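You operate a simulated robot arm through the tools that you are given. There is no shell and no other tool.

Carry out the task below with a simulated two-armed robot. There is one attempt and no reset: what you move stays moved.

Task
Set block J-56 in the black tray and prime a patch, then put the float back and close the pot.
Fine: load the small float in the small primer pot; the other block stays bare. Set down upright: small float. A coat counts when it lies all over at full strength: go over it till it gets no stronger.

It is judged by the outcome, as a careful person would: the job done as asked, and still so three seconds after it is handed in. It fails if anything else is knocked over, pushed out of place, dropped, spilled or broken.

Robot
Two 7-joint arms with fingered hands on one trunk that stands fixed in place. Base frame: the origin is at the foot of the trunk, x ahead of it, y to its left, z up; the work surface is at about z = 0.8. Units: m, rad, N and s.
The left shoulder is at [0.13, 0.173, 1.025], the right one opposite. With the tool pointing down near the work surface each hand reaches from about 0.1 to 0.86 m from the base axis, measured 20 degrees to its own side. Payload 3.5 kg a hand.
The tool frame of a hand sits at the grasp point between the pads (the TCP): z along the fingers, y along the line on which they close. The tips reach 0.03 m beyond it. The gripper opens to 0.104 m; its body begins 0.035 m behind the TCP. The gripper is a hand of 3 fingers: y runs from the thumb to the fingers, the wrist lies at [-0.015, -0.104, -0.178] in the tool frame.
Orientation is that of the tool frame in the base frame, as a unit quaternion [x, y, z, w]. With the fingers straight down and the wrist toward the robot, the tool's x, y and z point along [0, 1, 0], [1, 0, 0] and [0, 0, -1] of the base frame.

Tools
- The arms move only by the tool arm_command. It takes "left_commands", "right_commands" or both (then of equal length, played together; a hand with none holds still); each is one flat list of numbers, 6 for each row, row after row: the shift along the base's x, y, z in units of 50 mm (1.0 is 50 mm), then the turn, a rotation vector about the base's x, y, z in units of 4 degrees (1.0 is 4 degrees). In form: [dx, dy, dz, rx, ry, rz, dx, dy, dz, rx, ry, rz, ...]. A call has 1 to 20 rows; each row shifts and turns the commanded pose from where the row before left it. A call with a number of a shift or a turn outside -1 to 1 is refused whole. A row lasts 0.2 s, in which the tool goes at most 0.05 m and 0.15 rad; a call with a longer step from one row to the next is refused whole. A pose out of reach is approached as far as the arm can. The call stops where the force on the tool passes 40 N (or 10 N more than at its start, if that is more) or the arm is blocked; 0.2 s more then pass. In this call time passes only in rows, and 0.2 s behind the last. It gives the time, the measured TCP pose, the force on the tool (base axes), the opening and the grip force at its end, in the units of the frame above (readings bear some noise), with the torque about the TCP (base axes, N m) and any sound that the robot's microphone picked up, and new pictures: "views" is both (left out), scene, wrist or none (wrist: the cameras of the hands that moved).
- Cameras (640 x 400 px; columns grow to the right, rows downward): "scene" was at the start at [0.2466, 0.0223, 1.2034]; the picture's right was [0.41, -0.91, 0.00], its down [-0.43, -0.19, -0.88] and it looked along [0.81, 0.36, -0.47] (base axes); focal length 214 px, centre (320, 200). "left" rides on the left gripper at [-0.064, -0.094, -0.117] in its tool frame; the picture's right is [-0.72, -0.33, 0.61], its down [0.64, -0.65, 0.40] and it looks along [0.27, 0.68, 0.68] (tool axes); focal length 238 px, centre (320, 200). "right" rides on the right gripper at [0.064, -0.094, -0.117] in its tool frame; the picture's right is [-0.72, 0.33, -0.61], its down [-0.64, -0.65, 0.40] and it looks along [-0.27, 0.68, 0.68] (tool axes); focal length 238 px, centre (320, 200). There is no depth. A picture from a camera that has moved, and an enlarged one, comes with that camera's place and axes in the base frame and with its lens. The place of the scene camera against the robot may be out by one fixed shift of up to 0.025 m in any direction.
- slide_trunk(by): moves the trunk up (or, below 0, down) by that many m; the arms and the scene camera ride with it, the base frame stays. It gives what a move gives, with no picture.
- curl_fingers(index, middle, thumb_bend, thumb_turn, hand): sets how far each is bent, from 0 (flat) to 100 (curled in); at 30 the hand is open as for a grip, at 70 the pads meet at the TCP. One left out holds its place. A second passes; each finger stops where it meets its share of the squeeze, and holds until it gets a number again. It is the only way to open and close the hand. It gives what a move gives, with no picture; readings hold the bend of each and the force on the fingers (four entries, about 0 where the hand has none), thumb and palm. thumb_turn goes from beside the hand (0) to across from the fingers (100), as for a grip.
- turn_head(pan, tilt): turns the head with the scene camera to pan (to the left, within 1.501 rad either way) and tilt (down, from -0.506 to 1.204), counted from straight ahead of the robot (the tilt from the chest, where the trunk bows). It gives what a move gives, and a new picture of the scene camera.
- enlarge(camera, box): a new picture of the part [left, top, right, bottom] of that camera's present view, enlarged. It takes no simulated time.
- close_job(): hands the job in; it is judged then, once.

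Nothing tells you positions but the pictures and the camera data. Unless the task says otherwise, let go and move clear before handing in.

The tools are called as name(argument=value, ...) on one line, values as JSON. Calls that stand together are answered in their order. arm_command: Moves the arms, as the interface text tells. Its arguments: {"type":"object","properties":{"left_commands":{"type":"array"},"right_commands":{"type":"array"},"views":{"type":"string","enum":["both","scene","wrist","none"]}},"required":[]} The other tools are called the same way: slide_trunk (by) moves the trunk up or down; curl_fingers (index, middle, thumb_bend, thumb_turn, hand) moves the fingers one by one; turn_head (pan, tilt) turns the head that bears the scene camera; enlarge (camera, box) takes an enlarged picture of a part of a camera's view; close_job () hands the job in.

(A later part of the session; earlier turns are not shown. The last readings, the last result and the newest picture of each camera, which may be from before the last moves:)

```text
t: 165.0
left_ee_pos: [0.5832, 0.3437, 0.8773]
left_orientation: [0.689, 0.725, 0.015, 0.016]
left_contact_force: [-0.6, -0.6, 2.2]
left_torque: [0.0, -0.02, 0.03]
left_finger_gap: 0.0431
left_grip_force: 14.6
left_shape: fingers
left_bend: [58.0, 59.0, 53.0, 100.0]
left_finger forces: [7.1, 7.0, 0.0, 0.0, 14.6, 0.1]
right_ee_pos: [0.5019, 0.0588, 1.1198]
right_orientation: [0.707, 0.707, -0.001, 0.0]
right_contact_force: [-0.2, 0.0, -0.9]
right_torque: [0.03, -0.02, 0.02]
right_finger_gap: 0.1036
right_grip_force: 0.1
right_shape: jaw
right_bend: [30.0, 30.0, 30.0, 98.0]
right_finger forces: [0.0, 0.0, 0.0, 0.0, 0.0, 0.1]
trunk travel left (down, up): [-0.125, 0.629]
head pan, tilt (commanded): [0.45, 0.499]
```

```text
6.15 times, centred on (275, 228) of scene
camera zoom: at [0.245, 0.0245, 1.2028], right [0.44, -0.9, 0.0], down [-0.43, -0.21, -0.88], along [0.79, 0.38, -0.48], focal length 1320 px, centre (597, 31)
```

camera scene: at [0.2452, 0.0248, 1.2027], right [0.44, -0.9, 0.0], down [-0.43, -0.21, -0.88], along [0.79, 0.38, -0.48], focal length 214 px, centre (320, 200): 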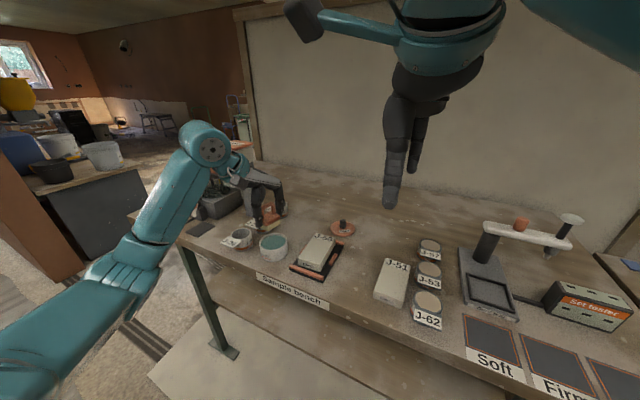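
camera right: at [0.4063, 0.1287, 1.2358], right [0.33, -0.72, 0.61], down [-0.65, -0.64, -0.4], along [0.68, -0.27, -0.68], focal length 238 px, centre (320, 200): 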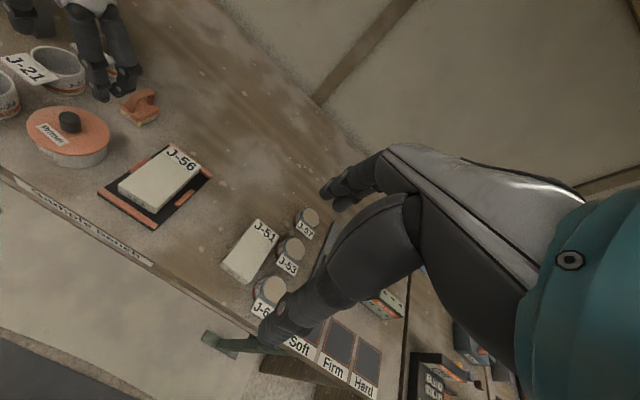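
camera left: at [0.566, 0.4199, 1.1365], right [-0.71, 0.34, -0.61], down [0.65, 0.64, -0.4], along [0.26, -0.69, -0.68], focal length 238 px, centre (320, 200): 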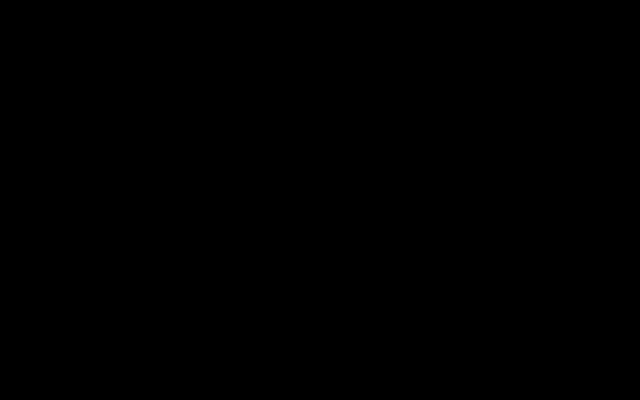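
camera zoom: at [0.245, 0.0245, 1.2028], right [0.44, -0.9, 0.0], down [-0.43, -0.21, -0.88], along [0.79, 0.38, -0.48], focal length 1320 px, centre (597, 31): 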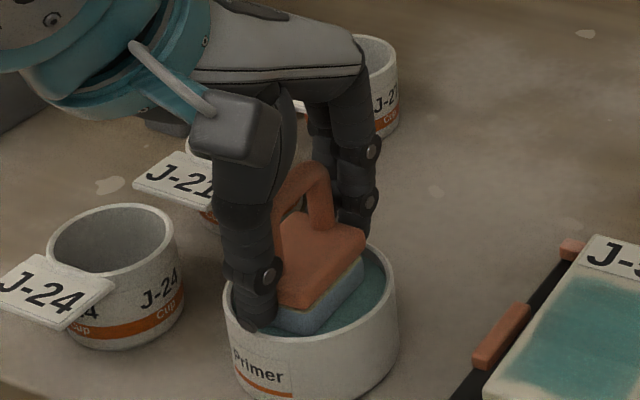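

arm_command(left_commands=[0, 0, 0.3, 0, 0, 0, 0, 0, 0.4, 0, 0, 0, 0, 0, 0.4, 0, 0, 0, -0.038, -0.426, 0, 0, 0, 0, -0.038, -0.426, 0, 0, 0, 0, -0.038, -0.426, 0, 0, 0, 0, -0.038, -0.426, 0, 0, 0, 0, -0.038, -0.426, 0, 0, 0, 0, 0, 0, -0.4, 0, 0, 0, 0, 0, -0.4, 0, 0, 0, 0, 0, -0.24, 0, 0, 0], views="none")

arm_command(left_commands=[0, 0, -0.02, 0, 0, 0], views="none")

enlarge(camera="scene", box=[280, 215, 350, 280])

```text
t: 167.4
left_ee_pos: [0.5736, 0.2378, 0.8809]
left_orientation: [0.689, 0.725, 0.014, 0.015]
left_contact_force: [1.0, -0.5, 0.0]
left_torque: [0.03, 0.0, -0.01]
left_finger_gap: 0.043
left_grip_force: 14.0
left_shape: fingers
left_bend: [58.0, 59.0, 53.0, 100.0]
left_finger forces: [7.1, 6.9, 0.1, 0.0, 13.9, 0.0]
right_ee_pos: [0.499, 0.0596, 1.119]
right_orientation: [0.706, 0.708, -0.001, 0.0]
right_contact_force: [0.2, 0.2, 0.2]
right_torque: [-0.03, -0.02, -0.01]
right_finger_gap: 0.1038
right_grip_force: 0.1
right_shape: jaw
right_bend: [30.0, 30.0, 30.0, 98.0]
right_finger forces: [0.0, 0.0, 0.0, 0.0, 0.0, 0.0]
trunk travel left (down, up): [-0.125, 0.629]
head pan, tilt (commanded): [0.45, 0.499]
```

```text
t: 167.8
left_ee_pos: [0.5731, 0.2387, 0.8798]
left_orientation: [0.689, 0.724, 0.015, 0.014]
left_contact_force: [0.0, -0.6, -0.9]
left_torque: [0.02, -0.01, -0.02]
left_finger_gap: 0.0432
left_grip_force: 14.0
left_shape: fingers
left_bend: [58.0, 59.0, 53.0, 100.0]
left_finger forces: [7.2, 6.8, 0.1, 0.0, 13.9, 0.0]
right_ee_pos: [0.5013, 0.057, 1.1188]
right_orientation: [0.707, 0.707, 0.0, 0.0]
right_contact_force: [0.4, 0.2, 0.9]
right_torque: [0.02, 0.01, 0.02]
right_finger_gap: 0.1037
right_grip_force: 0.0
right_shape: jaw
right_bend: [30.0, 30.0, 30.0, 98.0]
right_finger forces: [0.0, 0.0, 0.0, 0.1, 0.0, 0.0]
trunk travel left (down, up): [-0.125, 0.629]
head pan, tilt (commanded): [0.45, 0.499]
```

```text
6.15 times, centred on (315, 248) of scene
camera zoom: at [0.2453, 0.0247, 1.2027], right [0.44, -0.9, 0.0], down [-0.43, -0.21, -0.88], along [0.79, 0.38, -0.48], focal length 1320 px, centre (351, -92)
```

zoom: 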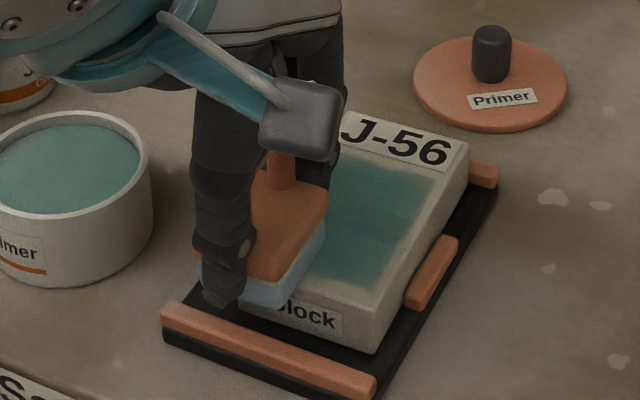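

arm_command(left_commands=[0, 0, -0.04, 0, 0, 0, 0, 0, -0.02, 0, 0, 0, 0.16, 0.006, 0, 0, 0, 0, 0.16, 0.006, 0, 0, 0, 0, 0.16, 0.006, 0, 0, 0, 0, 0.16, 0.006, 0, 0, 0, 0, 0.16, 0.006, 0, 0, 0, 0, 0.16, 0.006, 0, 0, 0, 0, 0.16, 0.006, 0, 0, 0, 0, 0.16, 0.006, 0, 0, 0, 0], views="none")

arm_command(left_commands=[-0.16, -0.006, 0, 0, 0, 0, -0.16, -0.006, 0, 0, 0, 0, -0.16, -0.006, 0, 0, 0, 0, -0.16, -0.006, 0, 0, 0, 0, -0.16, -0.006, 0, 0, 0, 0, -0.16, -0.006, 0, 0, 0, 0, -0.16, -0.006, 0, 0, 0, 0, -0.16, -0.006, 0, 0, 0, 0, 0.16, 0.006, 0, 0, 0, 0, 0.16, 0.006, 0, 0, 0, 0, 0.16, 0.006, 0, 0, 0, 0, 0.16, 0.006, 0, 0, 0, 0, 0.16, 0.006, 0, 0, 0, 0, 0.16, 0.006, 0, 0, 0, 0, 0.16, 0.006, 0, 0, 0, 0, 0.16, 0.006, 0, 0, 0, 0], views="none")

enlarge(camera="scene", box=[280, 215, 350, 280])

```text
t: 170.0
left_ee_pos: [0.6372, 0.2415, 0.8775]
left_orientation: [0.689, 0.725, 0.016, 0.017]
left_contact_force: [-5.5, 0.0, 15.3]
left_torque: [0.03, 0.25, 0.01]
left_finger_gap: 0.0434
left_grip_force: 15.7
left_shape: fingers
left_bend: [59.0, 60.0, 53.0, 100.0]
left_finger forces: [6.1, 6.4, 0.1, 0.1, 19.0, 0.0]
right_ee_pos: [0.4995, 0.0576, 1.12]
right_orientation: [0.707, 0.707, 0.001, 0.001]
right_contact_force: [-0.6, 0.3, 0.3]
right_torque: [0.0, -0.05, 0.0]
right_finger_gap: 0.1034
right_grip_force: 0.0
right_shape: jaw
right_bend: [30.0, 30.0, 30.0, 98.0]
right_finger forces: [0.0, 0.0, 0.0, 0.0, 0.1, 0.0]
trunk travel left (down, up): [-0.125, 0.629]
head pan, tilt (commanded): [0.45, 0.499]
```

```text
t: 173.4
left_ee_pos: [0.6382, 0.2407, 0.8773]
left_orientation: [0.688, 0.725, 0.015, 0.016]
left_contact_force: [-4.4, -1.4, 10.7]
left_torque: [0.02, 0.09, 0.01]
left_finger_gap: 0.0436
left_grip_force: 15.5
left_shape: fingers
left_bend: [59.0, 60.0, 53.0, 100.0]
left_finger forces: [6.5, 6.5, 0.0, 0.0, 18.1, 0.0]
right_ee_pos: [0.5002, 0.059, 1.1197]
right_orientation: [0.708, 0.706, 0.001, 0.001]
right_contact_force: [-0.2, 0.3, 0.1]
right_torque: [0.02, 0.05, 0.02]
right_finger_gap: 0.1037
right_grip_force: 0.0
right_shape: jaw
right_bend: [30.0, 30.0, 30.0, 98.0]
right_finger forces: [0.1, 0.1, 0.1, 0.0, 0.1, 0.0]
trunk travel left (down, up): [-0.125, 0.629]
head pan, tilt (commanded): [0.45, 0.499]
```

```text
6.15 times, centred on (315, 248) of scene
camera zoom: at [0.2438, 0.0243, 1.203], right [0.44, -0.9, 0.0], down [-0.43, -0.21, -0.88], along [0.79, 0.38, -0.48], focal length 1320 px, centre (351, -92)
```

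zoom: 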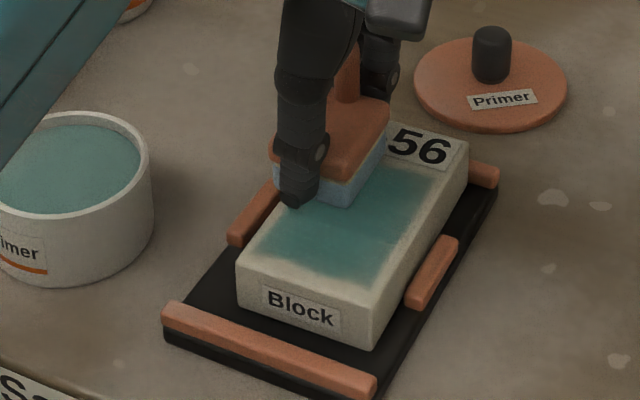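

arm_command(left_commands=[0, 0, 0.25, 0, 0, 0, 0, -0.25, 0, 0, 0, 0, 0, -0.25, 0, 0, 0, 0, 0, 0, -0.2, 0, 0, 0, -0.16, -0.006, -0.02, 0, 0, 0, -0.16, -0.006, 0, 0, 0, 0, -0.16, -0.006, 0, 0, 0, 0, -0.16, -0.006, 0, 0, 0, 0, -0.16, -0.006, 0, 0, 0, 0, -0.16, -0.006, 0, 0, 0, 0, -0.16, -0.006, 0, 0, 0, 0, -0.16, -0.006, 0, 0, 0, 0], views="none")

arm_command(left_commands=[0.16, 0.006, 0, 0, 0, 0, 0.16, 0.006, 0, 0, 0, 0, 0.16, 0.006, 0, 0, 0, 0, 0.16, 0.006, 0, 0, 0, 0, 0.16, 0.006, 0, 0, 0, 0, 0.16, 0.006, 0, 0, 0, 0, 0.16, 0.006, 0, 0, 0, 0, 0.16, 0.006, 0, 0, 0, 0, -0.16, -0.006, 0, 0, 0, 0, -0.16, -0.006, 0, 0, 0, 0, -0.16, -0.006, 0, 0, 0, 0, -0.16, -0.006, 0, 0, 0, 0, -0.16, -0.006, 0, 0, 0, 0, -0.16, -0.006, 0, 0, 0, 0, -0.16, -0.006, 0, 0, 0, 0, -0.16, -0.006, 0, 0, 0, 0], views="none")

arm_command(left_commands=[0, 0, 0.5, 0, 0, 0, 0, 0, 0.6, 0, 0, 0, 0.03, 0.85, 0, 0, 0, 0, 0.03, 0.85, 0, 0, 0, 0, 0.03, 0.85, 0, 0, 0, 0], views="none")

enlarge(camera="scene", box=[295, 225, 345, 275])

enlarge(camera="right", box=[140, 150, 190, 205])

```text
t: 176.0
left_ee_pos: [0.5733, 0.2129, 0.8787]
left_orientation: [0.689, 0.725, 0.016, 0.017]
left_contact_force: [-0.1, 1.1, 1.1]
left_torque: [0.01, -0.07, 0.02]
left_finger_gap: 0.0433
left_grip_force: 15.1
left_shape: fingers
left_bend: [58.0, 60.0, 53.0, 100.0]
left_finger forces: [7.4, 7.5, 0.0, 0.1, 14.3, 0.1]
right_ee_pos: [0.5016, 0.0592, 1.1197]
right_orientation: [0.708, 0.707, 0.0, 0.0]
right_contact_force: [0.3, 0.3, 0.1]
right_torque: [-0.01, 0.02, 0.0]
right_finger_gap: 0.1036
right_grip_force: 0.0
right_shape: jaw
right_bend: [30.0, 30.0, 30.0, 98.0]
right_finger forces: [0.1, 0.0, 0.0, 0.1, 0.0, 0.1]
trunk travel left (down, up): [-0.125, 0.629]
head pan, tilt (commanded): [0.45, 0.499]
```

```text
t: 179.4
left_ee_pos: [0.5741, 0.2134, 0.8784]
left_orientation: [0.688, 0.725, 0.014, 0.015]
left_contact_force: [0.2, 1.0, 0.6]
left_torque: [0.01, -0.04, -0.02]
left_finger_gap: 0.0433
left_grip_force: 14.5
left_shape: fingers
left_bend: [58.0, 60.0, 53.0, 100.0]
left_finger forces: [7.2, 7.3, 0.1, 0.0, 14.3, 0.0]
right_ee_pos: [0.5014, 0.059, 1.1189]
right_orientation: [0.708, 0.707, 0.001, 0.0]
right_contact_force: [-0.1, 0.8, 0.5]
right_torque: [-0.01, -0.01, 0.02]
right_finger_gap: 0.1036
right_grip_force: 0.1
right_shape: jaw
right_bend: [30.0, 30.0, 30.0, 98.0]
right_finger forces: [0.0, 0.0, 0.0, 0.1, 0.0, 0.0]
trunk travel left (down, up): [-0.125, 0.629]
head pan, tilt (commanded): [0.45, 0.499]
```

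```text
t: 180.6
left_ee_pos: [0.576, 0.3394, 0.933]
left_orientation: [0.689, 0.724, 0.014, 0.015]
left_contact_force: [-0.1, 0.3, -0.7]
left_torque: [-0.06, 0.02, -0.03]
left_finger_gap: 0.0433
left_grip_force: 13.9
left_shape: fingers
left_bend: [58.0, 60.0, 53.0, 100.0]
left_finger forces: [7.1, 7.0, 0.0, 0.2, 14.1, 0.1]
right_ee_pos: [0.5006, 0.0591, 1.1181]
right_orientation: [0.707, 0.707, 0.0, 0.0]
right_contact_force: [-0.1, 0.1, 0.1]
right_torque: [0.01, -0.03, 0.01]
right_finger_gap: 0.1037
right_grip_force: 0.1
right_shape: jaw
right_bend: [30.0, 30.0, 30.0, 98.0]
right_finger forces: [0.1, 0.0, 0.1, 0.0, 0.0, 0.0]
trunk travel left (down, up): [-0.125, 0.629]
head pan, tilt (commanded): [0.45, 0.499]
```

```text
8.00 times, centred on (320, 250) of scene
camera zoom: at [0.2453, 0.0247, 1.2027], right [0.44, -0.9, 0.0], down [-0.43, -0.21, -0.88], along [0.79, 0.38, -0.48], focal length 1716 px, centre (320, -200)
```

zoom: 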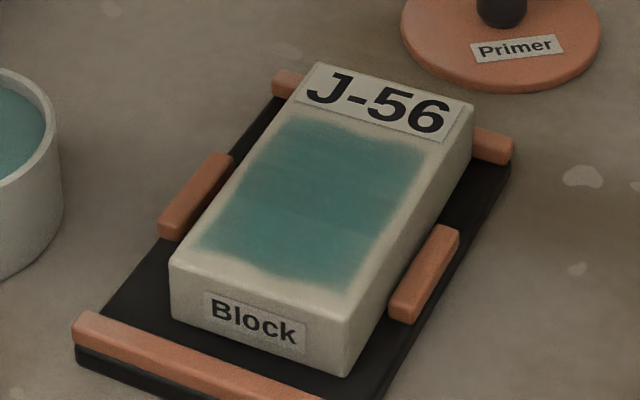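

```text
7.27 times, centred on (165, 178) of right
camera zoom: at [0.4057, 0.1244, 1.2357], right [0.33, -0.72, 0.61], down [-0.65, -0.64, -0.4], along [0.68, -0.27, -0.68], focal length 1734 px, centre (1447, 364)
```

zoom: 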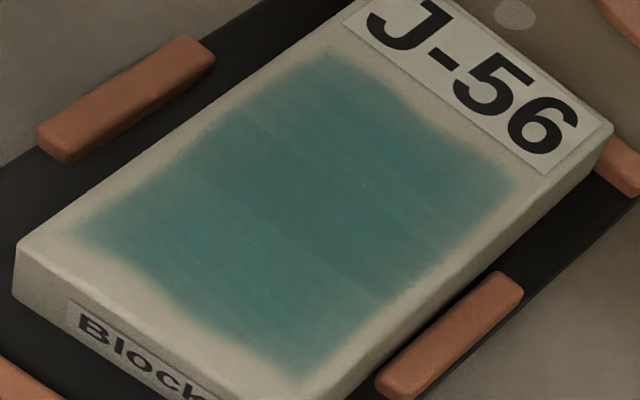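

The coat looks the same as before the last round. To be sure, I'll record a close-up, then work once more specifically on the front and rear bands and compare.

enlarge(camera="scene", box=[307, 238, 331, 262])

enlarge(camera="scene", box=[245, 195, 295, 245])

arm_command(left_commands=[0.15, 0.085, 0, 0, 0, 0, 0, 0, -0.4, 0, 0, 0, 0, 0, -0.4, 0, 0, 0, 0, 0, -0.2, 0, 0, 0, 0, 0, -0.1, 0, 0, 0], views="none")

enlarge(camera="scene", box=[240, 195, 310, 260])

```text
16.00 times, centred on (319, 250) of scene
camera zoom: at [0.2453, 0.0247, 1.2027], right [0.44, -0.9, 0.0], down [-0.43, -0.21, -0.88], along [0.79, 0.38, -0.48], focal length 3432 px, centre (336, -600)
```

zoom: 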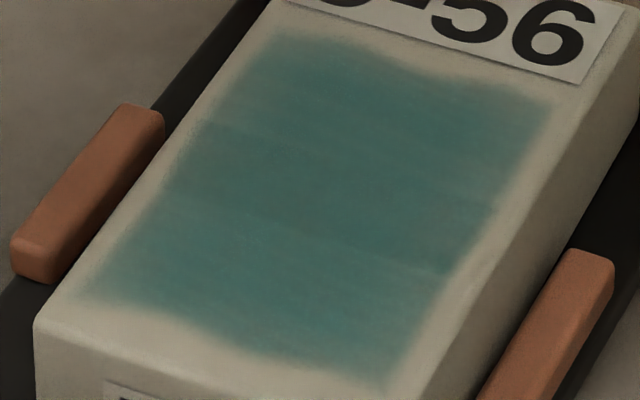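

```text
8.00 times, centred on (270, 220) of scene
camera zoom: at [0.2453, 0.0247, 1.2027], right [0.44, -0.9, 0.0], down [-0.43, -0.21, -0.88], along [0.79, 0.38, -0.48], focal length 1716 px, centre (720, 40)
```

zoom: 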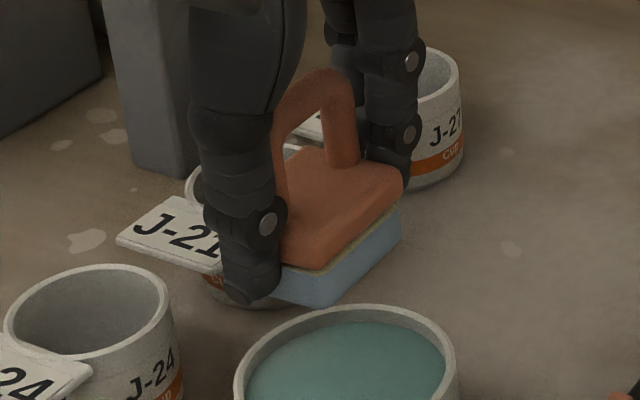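

```text
t: 181.8
left_ee_pos: [0.5846, 0.3437, 0.8776]
left_orientation: [0.689, 0.725, 0.015, 0.015]
left_contact_force: [0.3, -0.2, -0.7]
left_torque: [0.02, -0.02, 0.01]
left_finger_gap: 0.0433
left_grip_force: 13.7
left_shape: fingers
left_bend: [58.0, 60.0, 53.0, 100.0]
left_finger forces: [7.1, 6.9, 0.0, 0.0, 14.0, 0.1]
right_ee_pos: [0.5009, 0.0593, 1.1198]
right_orientation: [0.706, 0.708, 0.0, 0.001]
right_contact_force: [-0.3, -1.0, -0.4]
right_torque: [-0.01, -0.02, 0.01]
right_finger_gap: 0.1035
right_grip_force: 0.2
right_shape: jaw
right_bend: [30.0, 30.0, 30.0, 98.0]
right_finger forces: [0.0, 0.0, 0.1, 0.0, 0.1, 0.0]
trunk travel left (down, up): [-0.125, 0.629]
head pan, tilt (commanded): [0.45, 0.499]
```

```text
6.15 times, centred on (275, 228) of scene
camera zoom: at [0.2453, 0.0247, 1.2027], right [0.44, -0.9, 0.0], down [-0.43, -0.21, -0.88], along [0.79, 0.38, -0.48], focal length 1320 px, centre (597, 31)
```

zoom: 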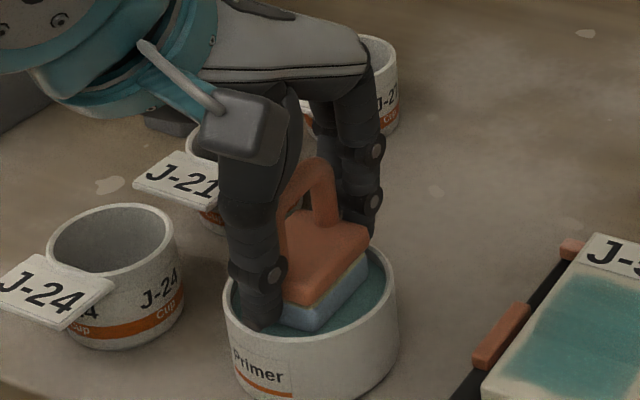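

arm_command(left_commands=[0, 0, -0.05, 0, 0, 0], views="none")

arm_command(left_commands=[0, 0, 0.3, 0, 0, 0, 0, 0, 0.4, 0, 0, 0, 0, 0, 0.4, 0, 0, 0, -0.02, -0.43, 0, 0, 0, 0, -0.02, -0.43, 0, 0, 0, 0, -0.02, -0.43, 0, 0, 0, 0, -0.02, -0.43, 0, 0, 0, 0, -0.02, -0.43, 0, 0, 0, 0, 0, 0, -0.4, 0, 0, 0, 0, 0, -0.4, 0, 0, 0, 0, 0, -0.24, 0, 0, 0], views="none")

arm_command(left_commands=[0, 0, -0.02, 0, 0, 0, 0, 0, -0.02, 0, 0, 0], views="none")

```text
t: 182.2
left_ee_pos: [0.5856, 0.3437, 0.876]
left_orientation: [0.689, 0.724, 0.016, 0.017]
left_contact_force: [-1.3, -0.3, 5.5]
left_torque: [0.01, -0.02, 0.01]
left_finger_gap: 0.0432
left_grip_force: 14.9
left_shape: fingers
left_bend: [58.0, 60.0, 53.0, 100.0]
left_finger forces: [7.0, 7.2, 0.0, 0.0, 15.4, 0.1]
right_ee_pos: [0.5004, 0.0593, 1.1195]
right_orientation: [0.707, 0.708, 0.0, 0.0]
right_contact_force: [0.4, -0.8, -0.6]
right_torque: [-0.01, 0.02, 0.0]
right_finger_gap: 0.1038
right_grip_force: 0.1
right_shape: jaw
right_bend: [30.0, 30.0, 30.0, 98.0]
right_finger forces: [0.0, 0.0, 0.0, 0.1, 0.1, 0.0]
trunk travel left (down, up): [-0.125, 0.629]
head pan, tilt (commanded): [0.45, 0.499]
```

```text
t: 184.6
left_ee_pos: [0.5806, 0.2366, 0.8788]
left_orientation: [0.689, 0.725, 0.015, 0.015]
left_contact_force: [1.1, 1.2, -0.4]
left_torque: [0.0, 0.0, -0.05]
left_finger_gap: 0.0434
left_grip_force: 13.6
left_shape: fingers
left_bend: [58.0, 60.0, 53.0, 100.0]
left_finger forces: [7.1, 7.0, 0.1, 0.1, 14.0, 0.0]
right_ee_pos: [0.5022, 0.059, 1.1195]
right_orientation: [0.707, 0.707, 0.0, 0.0]
right_contact_force: [0.0, -0.5, -0.2]
right_torque: [0.0, 0.01, -0.02]
right_finger_gap: 0.1036
right_grip_force: 0.0
right_shape: jaw
right_bend: [30.0, 30.0, 30.0, 98.0]
right_finger forces: [0.1, 0.0, 0.1, 0.0, 0.0, 0.0]
trunk travel left (down, up): [-0.125, 0.629]
head pan, tilt (commanded): [0.45, 0.499]
```

```text
t: 185.2
left_ee_pos: [0.5808, 0.2367, 0.8775]
left_orientation: [0.689, 0.724, 0.015, 0.016]
left_contact_force: [-0.8, 0.1, 4.8]
left_torque: [-0.03, -0.04, 0.02]
left_finger_gap: 0.0433
left_grip_force: 14.0
left_shape: fingers
left_bend: [58.0, 60.0, 53.0, 100.0]
left_finger forces: [6.7, 6.8, 0.0, 0.0, 15.5, 0.1]
right_ee_pos: [0.5009, 0.0587, 1.1186]
right_orientation: [0.707, 0.707, 0.0, 0.0]
right_contact_force: [-0.4, 0.2, 0.4]
right_torque: [-0.01, -0.01, 0.02]
right_finger_gap: 0.1036
right_grip_force: 0.1
right_shape: jaw
right_bend: [30.0, 30.0, 30.0, 98.0]
right_finger forces: [0.0, 0.1, 0.0, 0.0, 0.1, 0.0]
trunk travel left (down, up): [-0.125, 0.629]
head pan, tilt (commanded): [0.45, 0.499]
```

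arm_command(left_commands=[0.16, 0.006, 0, 0, 0, 0, 0.16, 0.006, 0, 0, 0, 0, 0.16, 0.006, 0, 0, 0, 0, -0.16, -0.006, 0, 0, 0, 0, -0.16, -0.006, 0, 0, 0, 0, -0.16, -0.006, 0, 0, 0, 0, -0.16, -0.006, 0, 0, 0, 0, 0.16, 0.006, 0, 0, 0, 0, 0.16, 0.006, 0, 0, 0, 0, 0.16, 0.006, 0, 0, 0, 0, 0.16, 0.006, 0, 0, 0, 0, 0.16, 0.006, 0, 0, 0, 0, 0.16, 0.006, 0, 0, 0, 0, 0.16, 0.006, 0, 0, 0, 0, 0.16, 0.006, 0, 0, 0, 0, -0.16, -0.006, 0, 0, 0, 0, -0.16, -0.006, 0, 0, 0, 0, 0.16, 0.006, 0, 0, 0, 0, 0.16, 0.006, 0, 0, 0, 0], views="none")

arm_command(left_commands=[0, 0, 0.25, 0, 0, 0, 0, -0.25, 0, 0, 0, 0, 0, -0.25, 0, 0, 0, 0, 0, 0, -0.24, 0, 0, 0, -0.16, -0.006, -0.02, 0, 0, 0, -0.16, -0.006, 0, 0, 0, 0, 0.16, 0.006, 0, 0, 0, 0, 0.16, 0.006, 0, 0, 0, 0, -0.16, -0.006, 0, 0, 0, 0, -0.16, -0.006, 0, 0, 0, 0, -0.16, -0.006, 0, 0, 0, 0, -0.16, -0.006, 0, 0, 0, 0, -0.16, -0.006, 0, 0, 0, 0, -0.16, -0.006, 0, 0, 0, 0], views="none")

arm_command(left_commands=[-0.16, -0.006, 0, 0, 0, 0, -0.16, -0.006, 0, 0, 0, 0, 0.16, 0.006, 0, 0, 0, 0, 0.16, 0.006, 0, 0, 0, 0, 0.16, 0.006, 0, 0, 0, 0, -0.16, -0.006, 0, 0, 0, 0, -0.16, -0.006, 0, 0, 0, 0, -0.16, -0.006, 0, 0, 0, 0, 0.16, 0.006, 0, 0, 0, 0, 0.16, 0.006, 0, 0, 0, 0, 0.16, 0.006, 0, 0, 0, 0, 0.16, 0.006, 0, 0, 0, 0, 0.16, 0.006, 0, 0, 0, 0, 0.16, 0.006, 0, 0, 0, 0, 0.16, 0.006, 0, 0, 0, 0], views="none")

arm_command(left_commands=[0, 0, 0.5, 0, 0, 0, 0, 0, 0.6, 0, 0, 0, -0.2, 0.85, 0, 0, 0, 0, -0.2, 0.85, 0, 0, 0, 0, -0.2, 0.85, 0, 0, 0, 0], views="none")

enlarge(camera="scene", box=[307, 238, 331, 262])

enlarge(camera="right", box=[120, 130, 230, 230])

```text
t: 189.2
left_ee_pos: [0.635, 0.2394, 0.8774]
left_orientation: [0.69, 0.724, 0.016, 0.016]
left_contact_force: [-6.0, 0.5, 11.9]
left_torque: [0.04, 0.12, 0.0]
left_finger_gap: 0.0433
left_grip_force: 15.0
left_shape: fingers
left_bend: [59.0, 60.0, 53.0, 100.0]
left_finger forces: [6.2, 6.1, 0.0, 0.0, 18.2, 0.0]
right_ee_pos: [0.4997, 0.0598, 1.1197]
right_orientation: [0.707, 0.707, 0.0, 0.0]
right_contact_force: [0.5, -0.6, -0.2]
right_torque: [-0.01, 0.04, 0.02]
right_finger_gap: 0.104
right_grip_force: 0.1
right_shape: jaw
right_bend: [30.0, 30.0, 30.0, 98.0]
right_finger forces: [0.0, 0.1, 0.0, 0.0, 0.0, 0.0]
trunk travel left (down, up): [-0.125, 0.629]
head pan, tilt (commanded): [0.45, 0.499]
```

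```text
t: 192.2
left_ee_pos: [0.5884, 0.2136, 0.8769]
left_orientation: [0.689, 0.724, 0.016, 0.016]
left_contact_force: [4.1, 0.0, 10.7]
left_torque: [0.0, -0.11, -0.03]
left_finger_gap: 0.0432
left_grip_force: 15.1
left_shape: fingers
left_bend: [57.0, 59.0, 54.0, 100.0]
left_finger forces: [8.8, 8.1, 0.1, 0.0, 13.4, 0.1]
right_ee_pos: [0.5006, 0.0589, 1.1187]
right_orientation: [0.707, 0.707, 0.0, 0.0]
right_contact_force: [0.3, 0.7, 0.7]
right_torque: [0.0, 0.0, -0.02]
right_finger_gap: 0.1035
right_grip_force: 0.0
right_shape: jaw
right_bend: [30.0, 30.0, 30.0, 98.0]
right_finger forces: [0.0, 0.1, 0.1, 0.1, 0.0, 0.1]
trunk travel left (down, up): [-0.125, 0.629]
head pan, tilt (commanded): [0.45, 0.499]
```

```text
t: 195.4
left_ee_pos: [0.6278, 0.2136, 0.8748]
left_orientation: [0.688, 0.725, 0.014, 0.015]
left_contact_force: [-2.8, 0.0, 5.3]
left_torque: [0.01, 0.04, 0.01]
left_finger_gap: 0.0433
left_grip_force: 14.7
left_shape: fingers
left_bend: [58.0, 60.0, 53.0, 100.0]
left_finger forces: [6.8, 6.5, 0.0, 0.1, 16.7, 0.0]
right_ee_pos: [0.5008, 0.0582, 1.1201]
right_orientation: [0.707, 0.707, 0.0, 0.001]
right_contact_force: [0.0, -0.2, -0.9]
right_torque: [0.01, 0.0, -0.01]
right_finger_gap: 0.1036
right_grip_force: 0.0
right_shape: jaw
right_bend: [30.0, 30.0, 30.0, 98.0]
right_finger forces: [0.1, 0.1, 0.1, 0.1, 0.0, 0.1]
trunk travel left (down, up): [-0.125, 0.629]
head pan, tilt (commanded): [0.45, 0.499]
```

```text
t: 196.6
left_ee_pos: [0.5984, 0.3412, 0.9309]
left_orientation: [0.689, 0.724, 0.014, 0.015]
left_contact_force: [0.1, 0.8, -0.4]
left_torque: [0.03, -0.01, 0.0]
left_finger_gap: 0.0431
left_grip_force: 14.3
left_shape: fingers
left_bend: [58.0, 60.0, 53.0, 100.0]
left_finger forces: [7.4, 7.1, 0.0, 0.0, 14.5, 0.0]
right_ee_pos: [0.5008, 0.059, 1.1188]
right_orientation: [0.707, 0.707, 0.0, 0.0]
right_contact_force: [-0.3, 0.2, 0.1]
right_torque: [-0.01, 0.0, -0.03]
right_finger_gap: 0.1036
right_grip_force: 0.0
right_shape: jaw
right_bend: [30.0, 30.0, 30.0, 98.0]
right_finger forces: [0.0, 0.0, 0.0, 0.0, 0.0, 0.0]
trunk travel left (down, up): [-0.125, 0.629]
head pan, tilt (commanded): [0.45, 0.499]
```

```text
16.00 times, centred on (319, 250) of scene
camera zoom: at [0.2452, 0.0246, 1.2027], right [0.44, -0.9, 0.0], down [-0.43, -0.21, -0.88], along [0.79, 0.38, -0.48], focal length 3432 px, centre (336, -600)
```

zoom: 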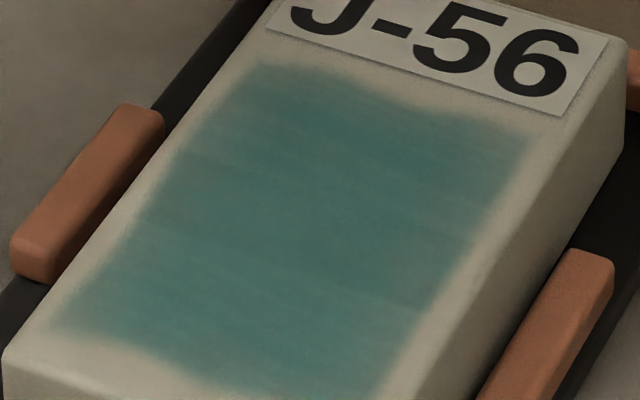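

```text
4.00 times, centred on (175, 180) of right
camera zoom: at [0.4056, 0.1243, 1.2357], right [0.33, -0.72, 0.61], down [-0.65, -0.64, -0.4], along [0.68, -0.27, -0.68], focal length 953 px, centre (900, 280)
```

zoom: 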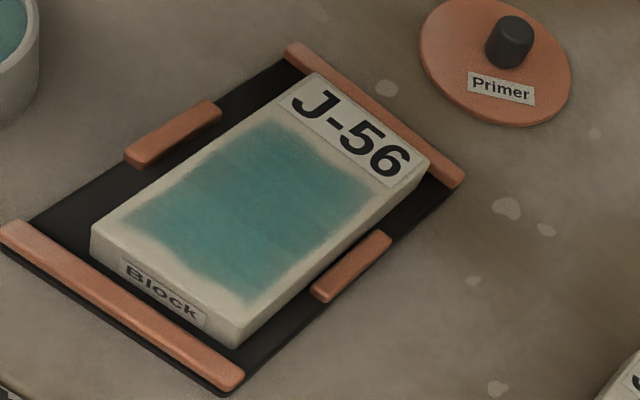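

The coat now looks more even. I'll do one more complete round with a fresh load to be certain it gets no stronger.

arm_command(left_commands=[-0.28, 0.05, 0, 0, 0, 0, 0, 0, -0.4, 0, 0, 0, 0, 0, -0.4, 0, 0, 0, 0, 0, -0.2, 0, 0, 0, 0, 0, -0.1, 0, 0, 0], views="none")

enlarge(camera="scene", box=[240, 195, 310, 260])

```text
t: 197.8
left_ee_pos: [0.5837, 0.3442, 0.8755]
left_orientation: [0.689, 0.725, 0.016, 0.016]
left_contact_force: [-0.1, -0.4, 1.7]
left_torque: [0.02, -0.04, -0.02]
left_finger_gap: 0.0433
left_grip_force: 13.9
left_shape: fingers
left_bend: [58.0, 60.0, 53.0, 100.0]
left_finger forces: [7.4, 7.0, 0.0, 0.0, 14.7, 0.0]
right_ee_pos: [0.5007, 0.0587, 1.1192]
right_orientation: [0.707, 0.707, 0.0, 0.0]
right_contact_force: [0.5, 0.0, 0.6]
right_torque: [-0.02, 0.01, -0.01]
right_finger_gap: 0.1038
right_grip_force: 0.0
right_shape: jaw
right_bend: [30.0, 30.0, 30.0, 98.0]
right_finger forces: [0.0, 0.1, 0.0, 0.1, 0.0, 0.1]
trunk travel left (down, up): [-0.125, 0.629]
head pan, tilt (commanded): [0.45, 0.499]
```

```text
6.15 times, centred on (275, 228) of scene
camera zoom: at [0.245, 0.0246, 1.2028], right [0.44, -0.9, 0.0], down [-0.43, -0.21, -0.88], along [0.79, 0.38, -0.48], focal length 1320 px, centre (597, 31)
```

zoom: 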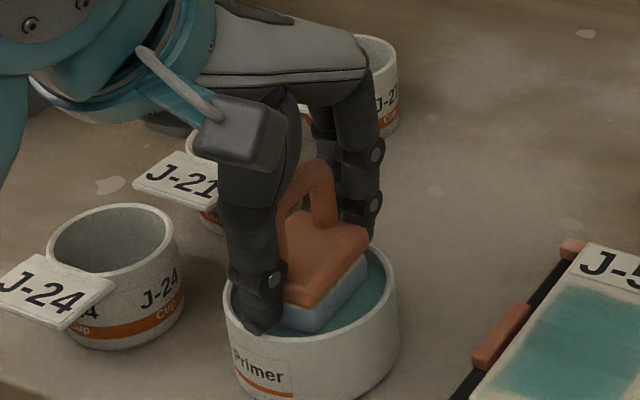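

arm_command(left_commands=[0, 0, 0.3, 0, 0, 0, 0, 0, 0.4, 0, 0, 0, 0, 0, 0.4, 0, 0, 0, -0.05, -0.42, 0, 0, 0, 0, -0.05, -0.42, 0, 0, 0, 0, -0.05, -0.42, 0, 0, 0, 0, -0.05, -0.42, 0, 0, 0, 0, -0.05, -0.42, 0, 0, 0, 0, 0, 0, -0.4, 0, 0, 0, 0, 0, -0.4, 0, 0, 0, 0, 0, -0.28, 0, 0, 0], views="none")

arm_command(left_commands=[0, 0, -0.02, 0, 0, 0], views="none")

enlarge(camera="scene", box=[280, 215, 350, 280])

```text
t: 200.2
left_ee_pos: [0.5724, 0.2392, 0.8757]
left_orientation: [0.688, 0.725, 0.014, 0.015]
left_contact_force: [-0.8, 0.4, -0.6]
left_torque: [0.03, -0.05, 0.01]
left_finger_gap: 0.0435
left_grip_force: 14.1
left_shape: fingers
left_bend: [58.0, 60.0, 53.0, 100.0]
left_finger forces: [7.2, 7.1, 0.0, 0.0, 14.1, 0.0]
right_ee_pos: [0.5013, 0.0591, 1.1185]
right_orientation: [0.707, 0.707, 0.0, 0.0]
right_contact_force: [0.4, 0.9, -0.7]
right_torque: [0.04, 0.02, 0.02]
right_finger_gap: 0.104
right_grip_force: 0.0
right_shape: jaw
right_bend: [30.0, 30.0, 30.0, 98.0]
right_finger forces: [0.1, 0.0, 0.0, 0.0, 0.0, 0.1]
trunk travel left (down, up): [-0.125, 0.629]
head pan, tilt (commanded): [0.45, 0.499]
```

```text
t: 200.6
left_ee_pos: [0.5723, 0.2383, 0.876]
left_orientation: [0.69, 0.724, 0.015, 0.016]
left_contact_force: [-1.0, -0.8, 3.8]
left_torque: [0.01, -0.05, -0.01]
left_finger_gap: 0.0432
left_grip_force: 14.0
left_shape: fingers
left_bend: [58.0, 60.0, 53.0, 100.0]
left_finger forces: [7.4, 6.7, 0.1, 0.0, 14.8, 0.1]
right_ee_pos: [0.5008, 0.0596, 1.1197]
right_orientation: [0.707, 0.707, 0.001, 0.0]
right_contact_force: [0.0, -0.2, 0.4]
right_torque: [-0.02, -0.01, 0.03]
right_finger_gap: 0.1037
right_grip_force: 0.1
right_shape: jaw
right_bend: [30.0, 30.0, 30.0, 98.0]
right_finger forces: [0.0, 0.0, 0.0, 0.0, 0.1, 0.0]
trunk travel left (down, up): [-0.125, 0.629]
head pan, tilt (commanded): [0.45, 0.499]
```

```text
6.15 times, centred on (315, 248) of scene
camera zoom: at [0.2449, 0.0246, 1.2028], right [0.44, -0.9, 0.0], down [-0.43, -0.21, -0.88], along [0.79, 0.38, -0.48], focal length 1320 px, centre (351, -92)
```

zoom: 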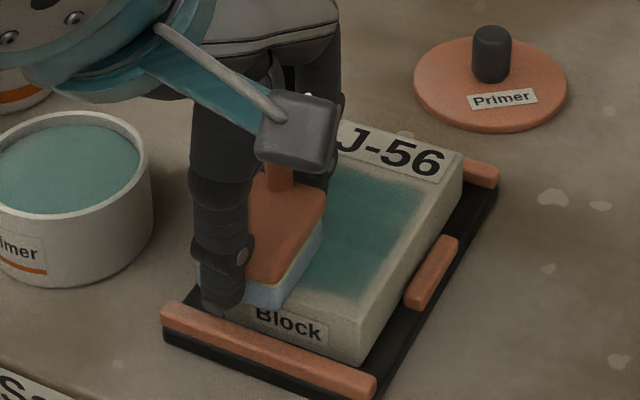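

arm_command(left_commands=[0.166, 0.002, 0, 0, 0, 0, 0.166, 0.002, 0, 0, 0, 0, 0.166, 0.002, 0, 0, 0, 0, 0.166, 0.002, 0, 0, 0, 0, 0.166, 0.002, 0, 0, 0, 0, 0.166, 0.002, 0, 0, 0, 0, 0.166, 0.002, 0, 0, 0, 0, -0.166, -0.002, 0, 0, 0, 0, -0.166, -0.002, 0, 0, 0, 0, -0.166, -0.002, 0, 0, 0, 0, -0.166, -0.002, 0, 0, 0, 0, -0.166, -0.002, 0, 0, 0, 0, -0.166, -0.002, 0, 0, 0, 0, -0.166, -0.002, 0, 0, 0, 0], views="none")

arm_command(left_commands=[0, 0, 0.25, 0, 0, 0, 0, -0.24, 0, 0, 0, 0, 0, -0.24, 0, 0, 0, 0, 0, 0, -0.25, 0, 0, 0, 0.166, 0.002, 0, 0, 0, 0, 0.166, 0.002, 0, 0, 0, 0, 0.166, 0.002, 0, 0, 0, 0, 0.166, 0.002, 0, 0, 0, 0, 0.166, 0.002, 0, 0, 0, 0, 0.166, 0.002, 0, 0, 0, 0, 0.166, 0.002, 0, 0, 0, 0, -0.166, -0.002, 0, 0, 0, 0, -0.166, -0.002, 0, 0, 0, 0, -0.166, -0.002, 0, 0, 0, 0, -0.166, -0.002, 0, 0, 0, 0, -0.166, -0.002, 0, 0, 0, 0, -0.166, -0.002, 0, 0, 0, 0, -0.166, -0.002, 0, 0, 0, 0], views="none")

arm_command(left_commands=[0, 0, 0.25, 0, 0, 0, 0, 0.24, 0, 0, 0, 0, 0, 0, -0.25, 0, 0, 0, 0.166, 0.002, 0, 0, 0, 0, 0.166, 0.002, 0, 0, 0, 0, 0.166, 0.002, 0, 0, 0, 0, 0.166, 0.002, 0, 0, 0, 0, 0.166, 0.002, 0, 0, 0, 0, 0.166, 0.002, 0, 0, 0, 0, 0.166, 0.002, 0, 0, 0, 0, -0.166, -0.002, 0, 0, 0, 0, -0.166, -0.002, 0, 0, 0, 0, -0.166, -0.002, 0, 0, 0, 0, -0.166, -0.002, 0, 0, 0, 0, -0.166, -0.002, 0, 0, 0, 0, -0.166, -0.002, 0, 0, 0, 0, -0.166, -0.002, 0, 0, 0, 0], views="none")

arm_command(left_commands=[0, 0, 0.5, 0, 0, 0, 0, 0, 0.6, 0, 0, 0, 0.1, 0.7, 0, 0, 0, 0, 0.1, 0.7, 0, 0, 0, 0, 0.1, 0.7, 0, 0, 0, 0], views="none")

enlarge(camera="scene", box=[300, 235, 335, 268])

enlarge(camera="right", box=[120, 130, 230, 230])

```text
t: 203.6
left_ee_pos: [0.5722, 0.2387, 0.8759]
left_orientation: [0.689, 0.725, 0.014, 0.015]
left_contact_force: [2.1, -0.2, 5.0]
left_torque: [-0.02, -0.11, -0.03]
left_finger_gap: 0.0432
left_grip_force: 15.0
left_shape: fingers
left_bend: [57.0, 59.0, 54.0, 100.0]
left_finger forces: [8.2, 7.7, 0.0, 0.1, 13.9, 0.1]
right_ee_pos: [0.5003, 0.0594, 1.1182]
right_orientation: [0.707, 0.707, 0.0, 0.001]
right_contact_force: [0.3, 0.4, 0.5]
right_torque: [0.02, 0.04, 0.0]
right_finger_gap: 0.1037
right_grip_force: 0.0
right_shape: jaw
right_bend: [30.0, 30.0, 30.0, 98.0]
right_finger forces: [0.0, 0.0, 0.0, 0.0, 0.1, 0.1]
trunk travel left (down, up): [-0.125, 0.629]
head pan, tilt (commanded): [0.45, 0.499]
```

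```text
t: 207.4
left_ee_pos: [0.5717, 0.2147, 0.8757]
left_orientation: [0.688, 0.725, 0.015, 0.015]
left_contact_force: [1.8, 0.2, 8.3]
left_torque: [0.01, -0.03, -0.01]
left_finger_gap: 0.043
left_grip_force: 14.5
left_shape: fingers
left_bend: [57.0, 59.0, 54.0, 100.0]
left_finger forces: [7.9, 7.1, 0.0, 0.0, 14.1, 0.0]
right_ee_pos: [0.5001, 0.0591, 1.1185]
right_orientation: [0.707, 0.707, 0.0, 0.0]
right_contact_force: [-0.6, -0.3, -0.2]
right_torque: [0.02, 0.01, 0.03]
right_finger_gap: 0.1036
right_grip_force: 0.1
right_shape: jaw
right_bend: [30.0, 30.0, 30.0, 98.0]
right_finger forces: [0.1, 0.0, 0.0, 0.1, 0.1, 0.1]
trunk travel left (down, up): [-0.125, 0.629]
head pan, tilt (commanded): [0.45, 0.499]
```

```text
t: 211.0
left_ee_pos: [0.573, 0.2255, 0.8766]
left_orientation: [0.689, 0.725, 0.014, 0.015]
left_contact_force: [2.3, -0.8, 3.5]
left_torque: [-0.02, -0.05, -0.01]
left_finger_gap: 0.043
left_grip_force: 14.8
left_shape: fingers
left_bend: [57.0, 59.0, 54.0, 100.0]
left_finger forces: [8.1, 7.2, 0.0, 0.0, 14.3, 0.0]
right_ee_pos: [0.5012, 0.0602, 1.1191]
right_orientation: [0.708, 0.706, -0.001, 0.001]
right_contact_force: [0.7, 0.2, -0.2]
right_torque: [0.0, 0.0, 0.02]
right_finger_gap: 0.1039
right_grip_force: 0.0
right_shape: jaw
right_bend: [30.0, 30.0, 30.0, 98.0]
right_finger forces: [0.0, 0.0, 0.1, 0.0, 0.0, 0.1]
trunk travel left (down, up): [-0.125, 0.629]
head pan, tilt (commanded): [0.45, 0.499]
```

```text
t: 212.2
left_ee_pos: [0.5859, 0.3312, 0.931]
left_orientation: [0.689, 0.724, 0.015, 0.015]
left_contact_force: [0.2, 0.2, -0.4]
left_torque: [0.0, 0.0, 0.01]
left_finger_gap: 0.0431
left_grip_force: 14.5
left_shape: fingers
left_bend: [57.0, 59.0, 54.0, 100.0]
left_finger forces: [7.2, 7.3, 0.0, 0.0, 14.7, 0.1]
right_ee_pos: [0.5003, 0.0593, 1.1192]
right_orientation: [0.707, 0.707, -0.001, 0.001]
right_contact_force: [0.2, 0.4, -0.3]
right_torque: [-0.02, -0.02, -0.01]
right_finger_gap: 0.104
right_grip_force: 0.1
right_shape: jaw
right_bend: [30.0, 30.0, 30.0, 98.0]
right_finger forces: [0.0, 0.0, 0.0, 0.0, 0.1, 0.0]
trunk travel left (down, up): [-0.125, 0.629]
head pan, tilt (commanded): [0.45, 0.499]
```

```text
12.12 times, centred on (318, 252) of scene
camera zoom: at [0.2453, 0.0247, 1.2027], right [0.44, -0.9, 0.0], down [-0.43, -0.21, -0.88], along [0.79, 0.38, -0.48], focal length 2600 px, centre (350, -424)
```

zoom: 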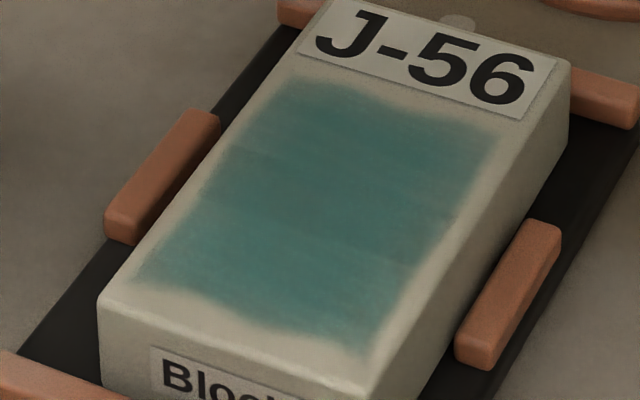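

```text
4.00 times, centred on (175, 180) of right
camera zoom: at [0.4057, 0.1244, 1.2357], right [0.33, -0.72, 0.61], down [-0.65, -0.64, -0.4], along [0.68, -0.27, -0.68], focal length 953 px, centre (900, 280)
```

zoom: 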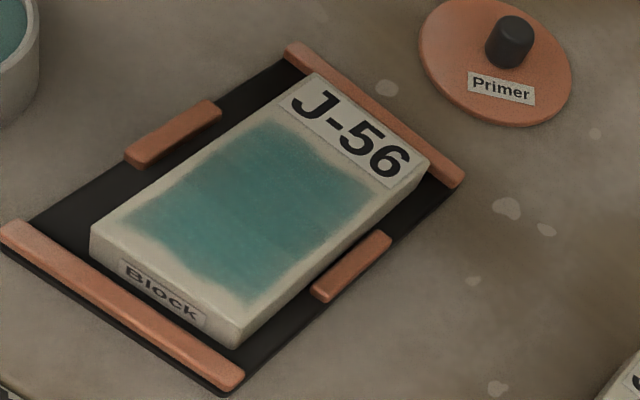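

The coat is even and no longer changes, so it's at full strength. Now I'll return the float to its original place at (0.6945, 0.347), handle along x.

arm_command(left_commands=[0.458, 0.058, 0, 0, 0, -0.2, 0.458, 0.058, 0, 0, 0, -0.2, 0.458, 0.058, 0, 0, 0, -0.2, 0.458, 0.058, 0, 0, 0, -0.2, 0.458, 0.058, 0, 0, 0, -0.2, 0, 0, -0.5, 0, 0, 0, 0, 0, -0.5, 0, 0, 0], views="none")

enlarge(camera="right", box=[60, 30, 200, 140])

enlarge(camera="scene", box=[260, 170, 340, 240])

```text
t: 213.8
left_ee_pos: [0.7012, 0.3498, 0.8786]
left_orientation: [0.714, 0.7, 0.014, 0.016]
left_contact_force: [0.1, -0.6, -0.5]
left_torque: [0.0, 0.02, 0.01]
left_finger_gap: 0.0433
left_grip_force: 14.2
left_shape: fingers
left_bend: [57.0, 59.0, 54.0, 100.0]
left_finger forces: [7.2, 7.3, 0.0, 0.0, 14.4, 0.0]
right_ee_pos: [0.5007, 0.0586, 1.1184]
right_orientation: [0.707, 0.707, 0.0, 0.0]
right_contact_force: [-0.7, 0.2, -0.1]
right_torque: [0.01, -0.02, 0.0]
right_finger_gap: 0.1038
right_grip_force: 0.2
right_shape: jaw
right_bend: [30.0, 30.0, 30.0, 98.0]
right_finger forces: [0.1, 0.1, 0.0, 0.1, 0.0, 0.1]
trunk travel left (down, up): [-0.125, 0.629]
head pan, tilt (commanded): [0.45, 0.499]
```

```text
3.64 times, centred on (130, 85) of right
camera zoom: at [0.4059, 0.1246, 1.2356], right [0.33, -0.72, 0.61], down [-0.65, -0.64, -0.4], along [0.68, -0.27, -0.68], focal length 867 px, centre (1011, 618)
```

zoom: 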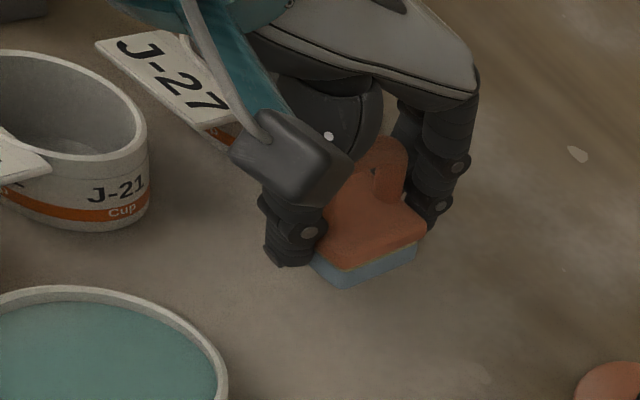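

```text
5.71 times, centred on (300, 205) of scene
camera zoom: at [0.2455, 0.0248, 1.2026], right [0.44, -0.9, 0.0], down [-0.43, -0.21, -0.88], along [0.79, 0.38, -0.48], focal length 1226 px, centre (434, 171)
```

zoom: 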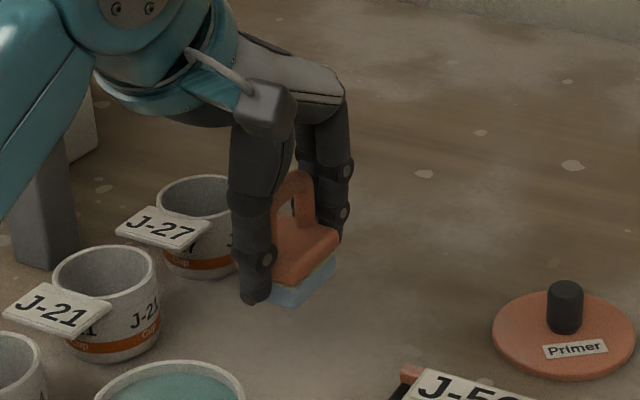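

arm_command(left_commands=[-0.01, -0.08, -0.3, 0, 0, 0, 0, 0, -0.3, 0, 0, 0, 0, 0, -0.06, 0, 0, 0], views="none")

arm_command(left_commands=[0, 0, -0.05, 0, 0, 0], views="none")

enlarge(camera="right", box=[60, 30, 200, 140])

enlarge(camera="scene", box=[270, 180, 330, 240])

```text
t: 214.6
left_ee_pos: [0.7007, 0.3429, 0.8483]
left_orientation: [0.714, 0.7, 0.014, 0.015]
left_contact_force: [-0.3, -0.6, -1.2]
left_torque: [0.03, -0.04, 0.01]
left_finger_gap: 0.0433
left_grip_force: 14.1
left_shape: fingers
left_bend: [57.0, 59.0, 54.0, 100.0]
left_finger forces: [7.2, 7.3, 0.0, 0.0, 14.5, 0.1]
right_ee_pos: [0.4992, 0.0597, 1.1195]
right_orientation: [0.707, 0.707, 0.0, 0.0]
right_contact_force: [-0.2, -0.3, 0.3]
right_torque: [0.03, 0.01, -0.01]
right_finger_gap: 0.1038
right_grip_force: 0.0
right_shape: jaw
right_bend: [30.0, 30.0, 30.0, 98.0]
right_finger forces: [0.0, 0.1, 0.0, 0.1, 0.0, 0.0]
trunk travel left (down, up): [-0.125, 0.629]
head pan, tilt (commanded): [0.45, 0.499]
```

```text
t: 215.0
left_ee_pos: [0.7013, 0.3432, 0.8452]
left_orientation: [0.714, 0.7, 0.014, 0.016]
left_contact_force: [0.6, 0.0, -0.9]
left_torque: [0.0, -0.03, 0.0]
left_finger_gap: 0.0431
left_grip_force: 14.4
left_shape: fingers
left_bend: [57.0, 59.0, 54.0, 100.0]
left_finger forces: [7.2, 7.3, 0.0, 0.0, 14.4, 0.0]
right_ee_pos: [0.5009, 0.0595, 1.1188]
right_orientation: [0.707, 0.707, 0.0, 0.0]
right_contact_force: [0.0, 0.2, -0.1]
right_torque: [0.04, -0.03, 0.04]
right_finger_gap: 0.1041
right_grip_force: 0.2
right_shape: jaw
right_bend: [30.0, 30.0, 30.0, 98.0]
right_finger forces: [0.0, 0.0, 0.0, 0.0, 0.0, 0.0]
trunk travel left (down, up): [-0.125, 0.629]
head pan, tilt (commanded): [0.45, 0.499]
```

```text
3.64 times, centred on (130, 85) of right
camera zoom: at [0.4058, 0.1244, 1.2357], right [0.33, -0.72, 0.61], down [-0.65, -0.64, -0.4], along [0.68, -0.27, -0.68], focal length 867 px, centre (1011, 618)
```

zoom: 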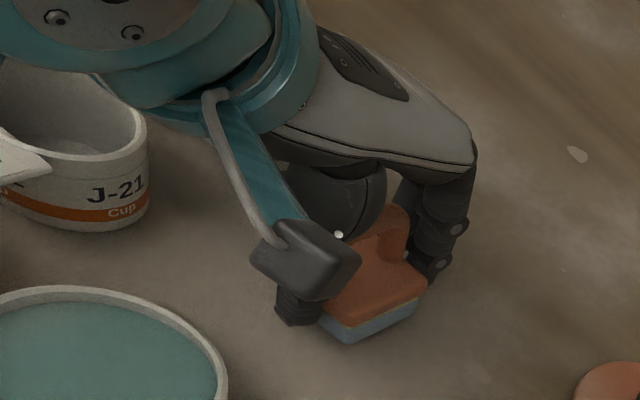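

```text
6.67 times, centred on (300, 210) of scene
camera zoom: at [0.2453, 0.0247, 1.2027], right [0.44, -0.9, 0.0], down [-0.43, -0.21, -0.88], along [0.79, 0.38, -0.48], focal length 1430 px, centre (453, 133)
```

zoom: 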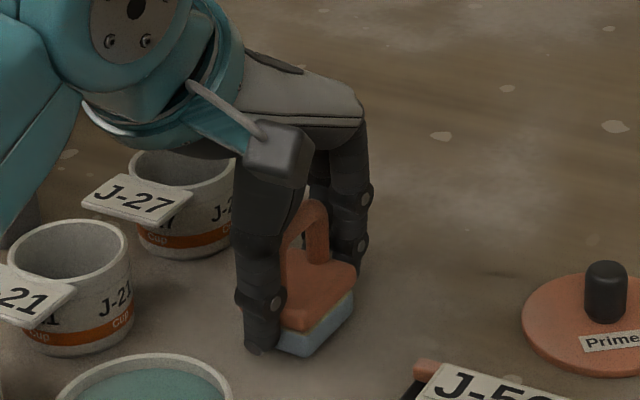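

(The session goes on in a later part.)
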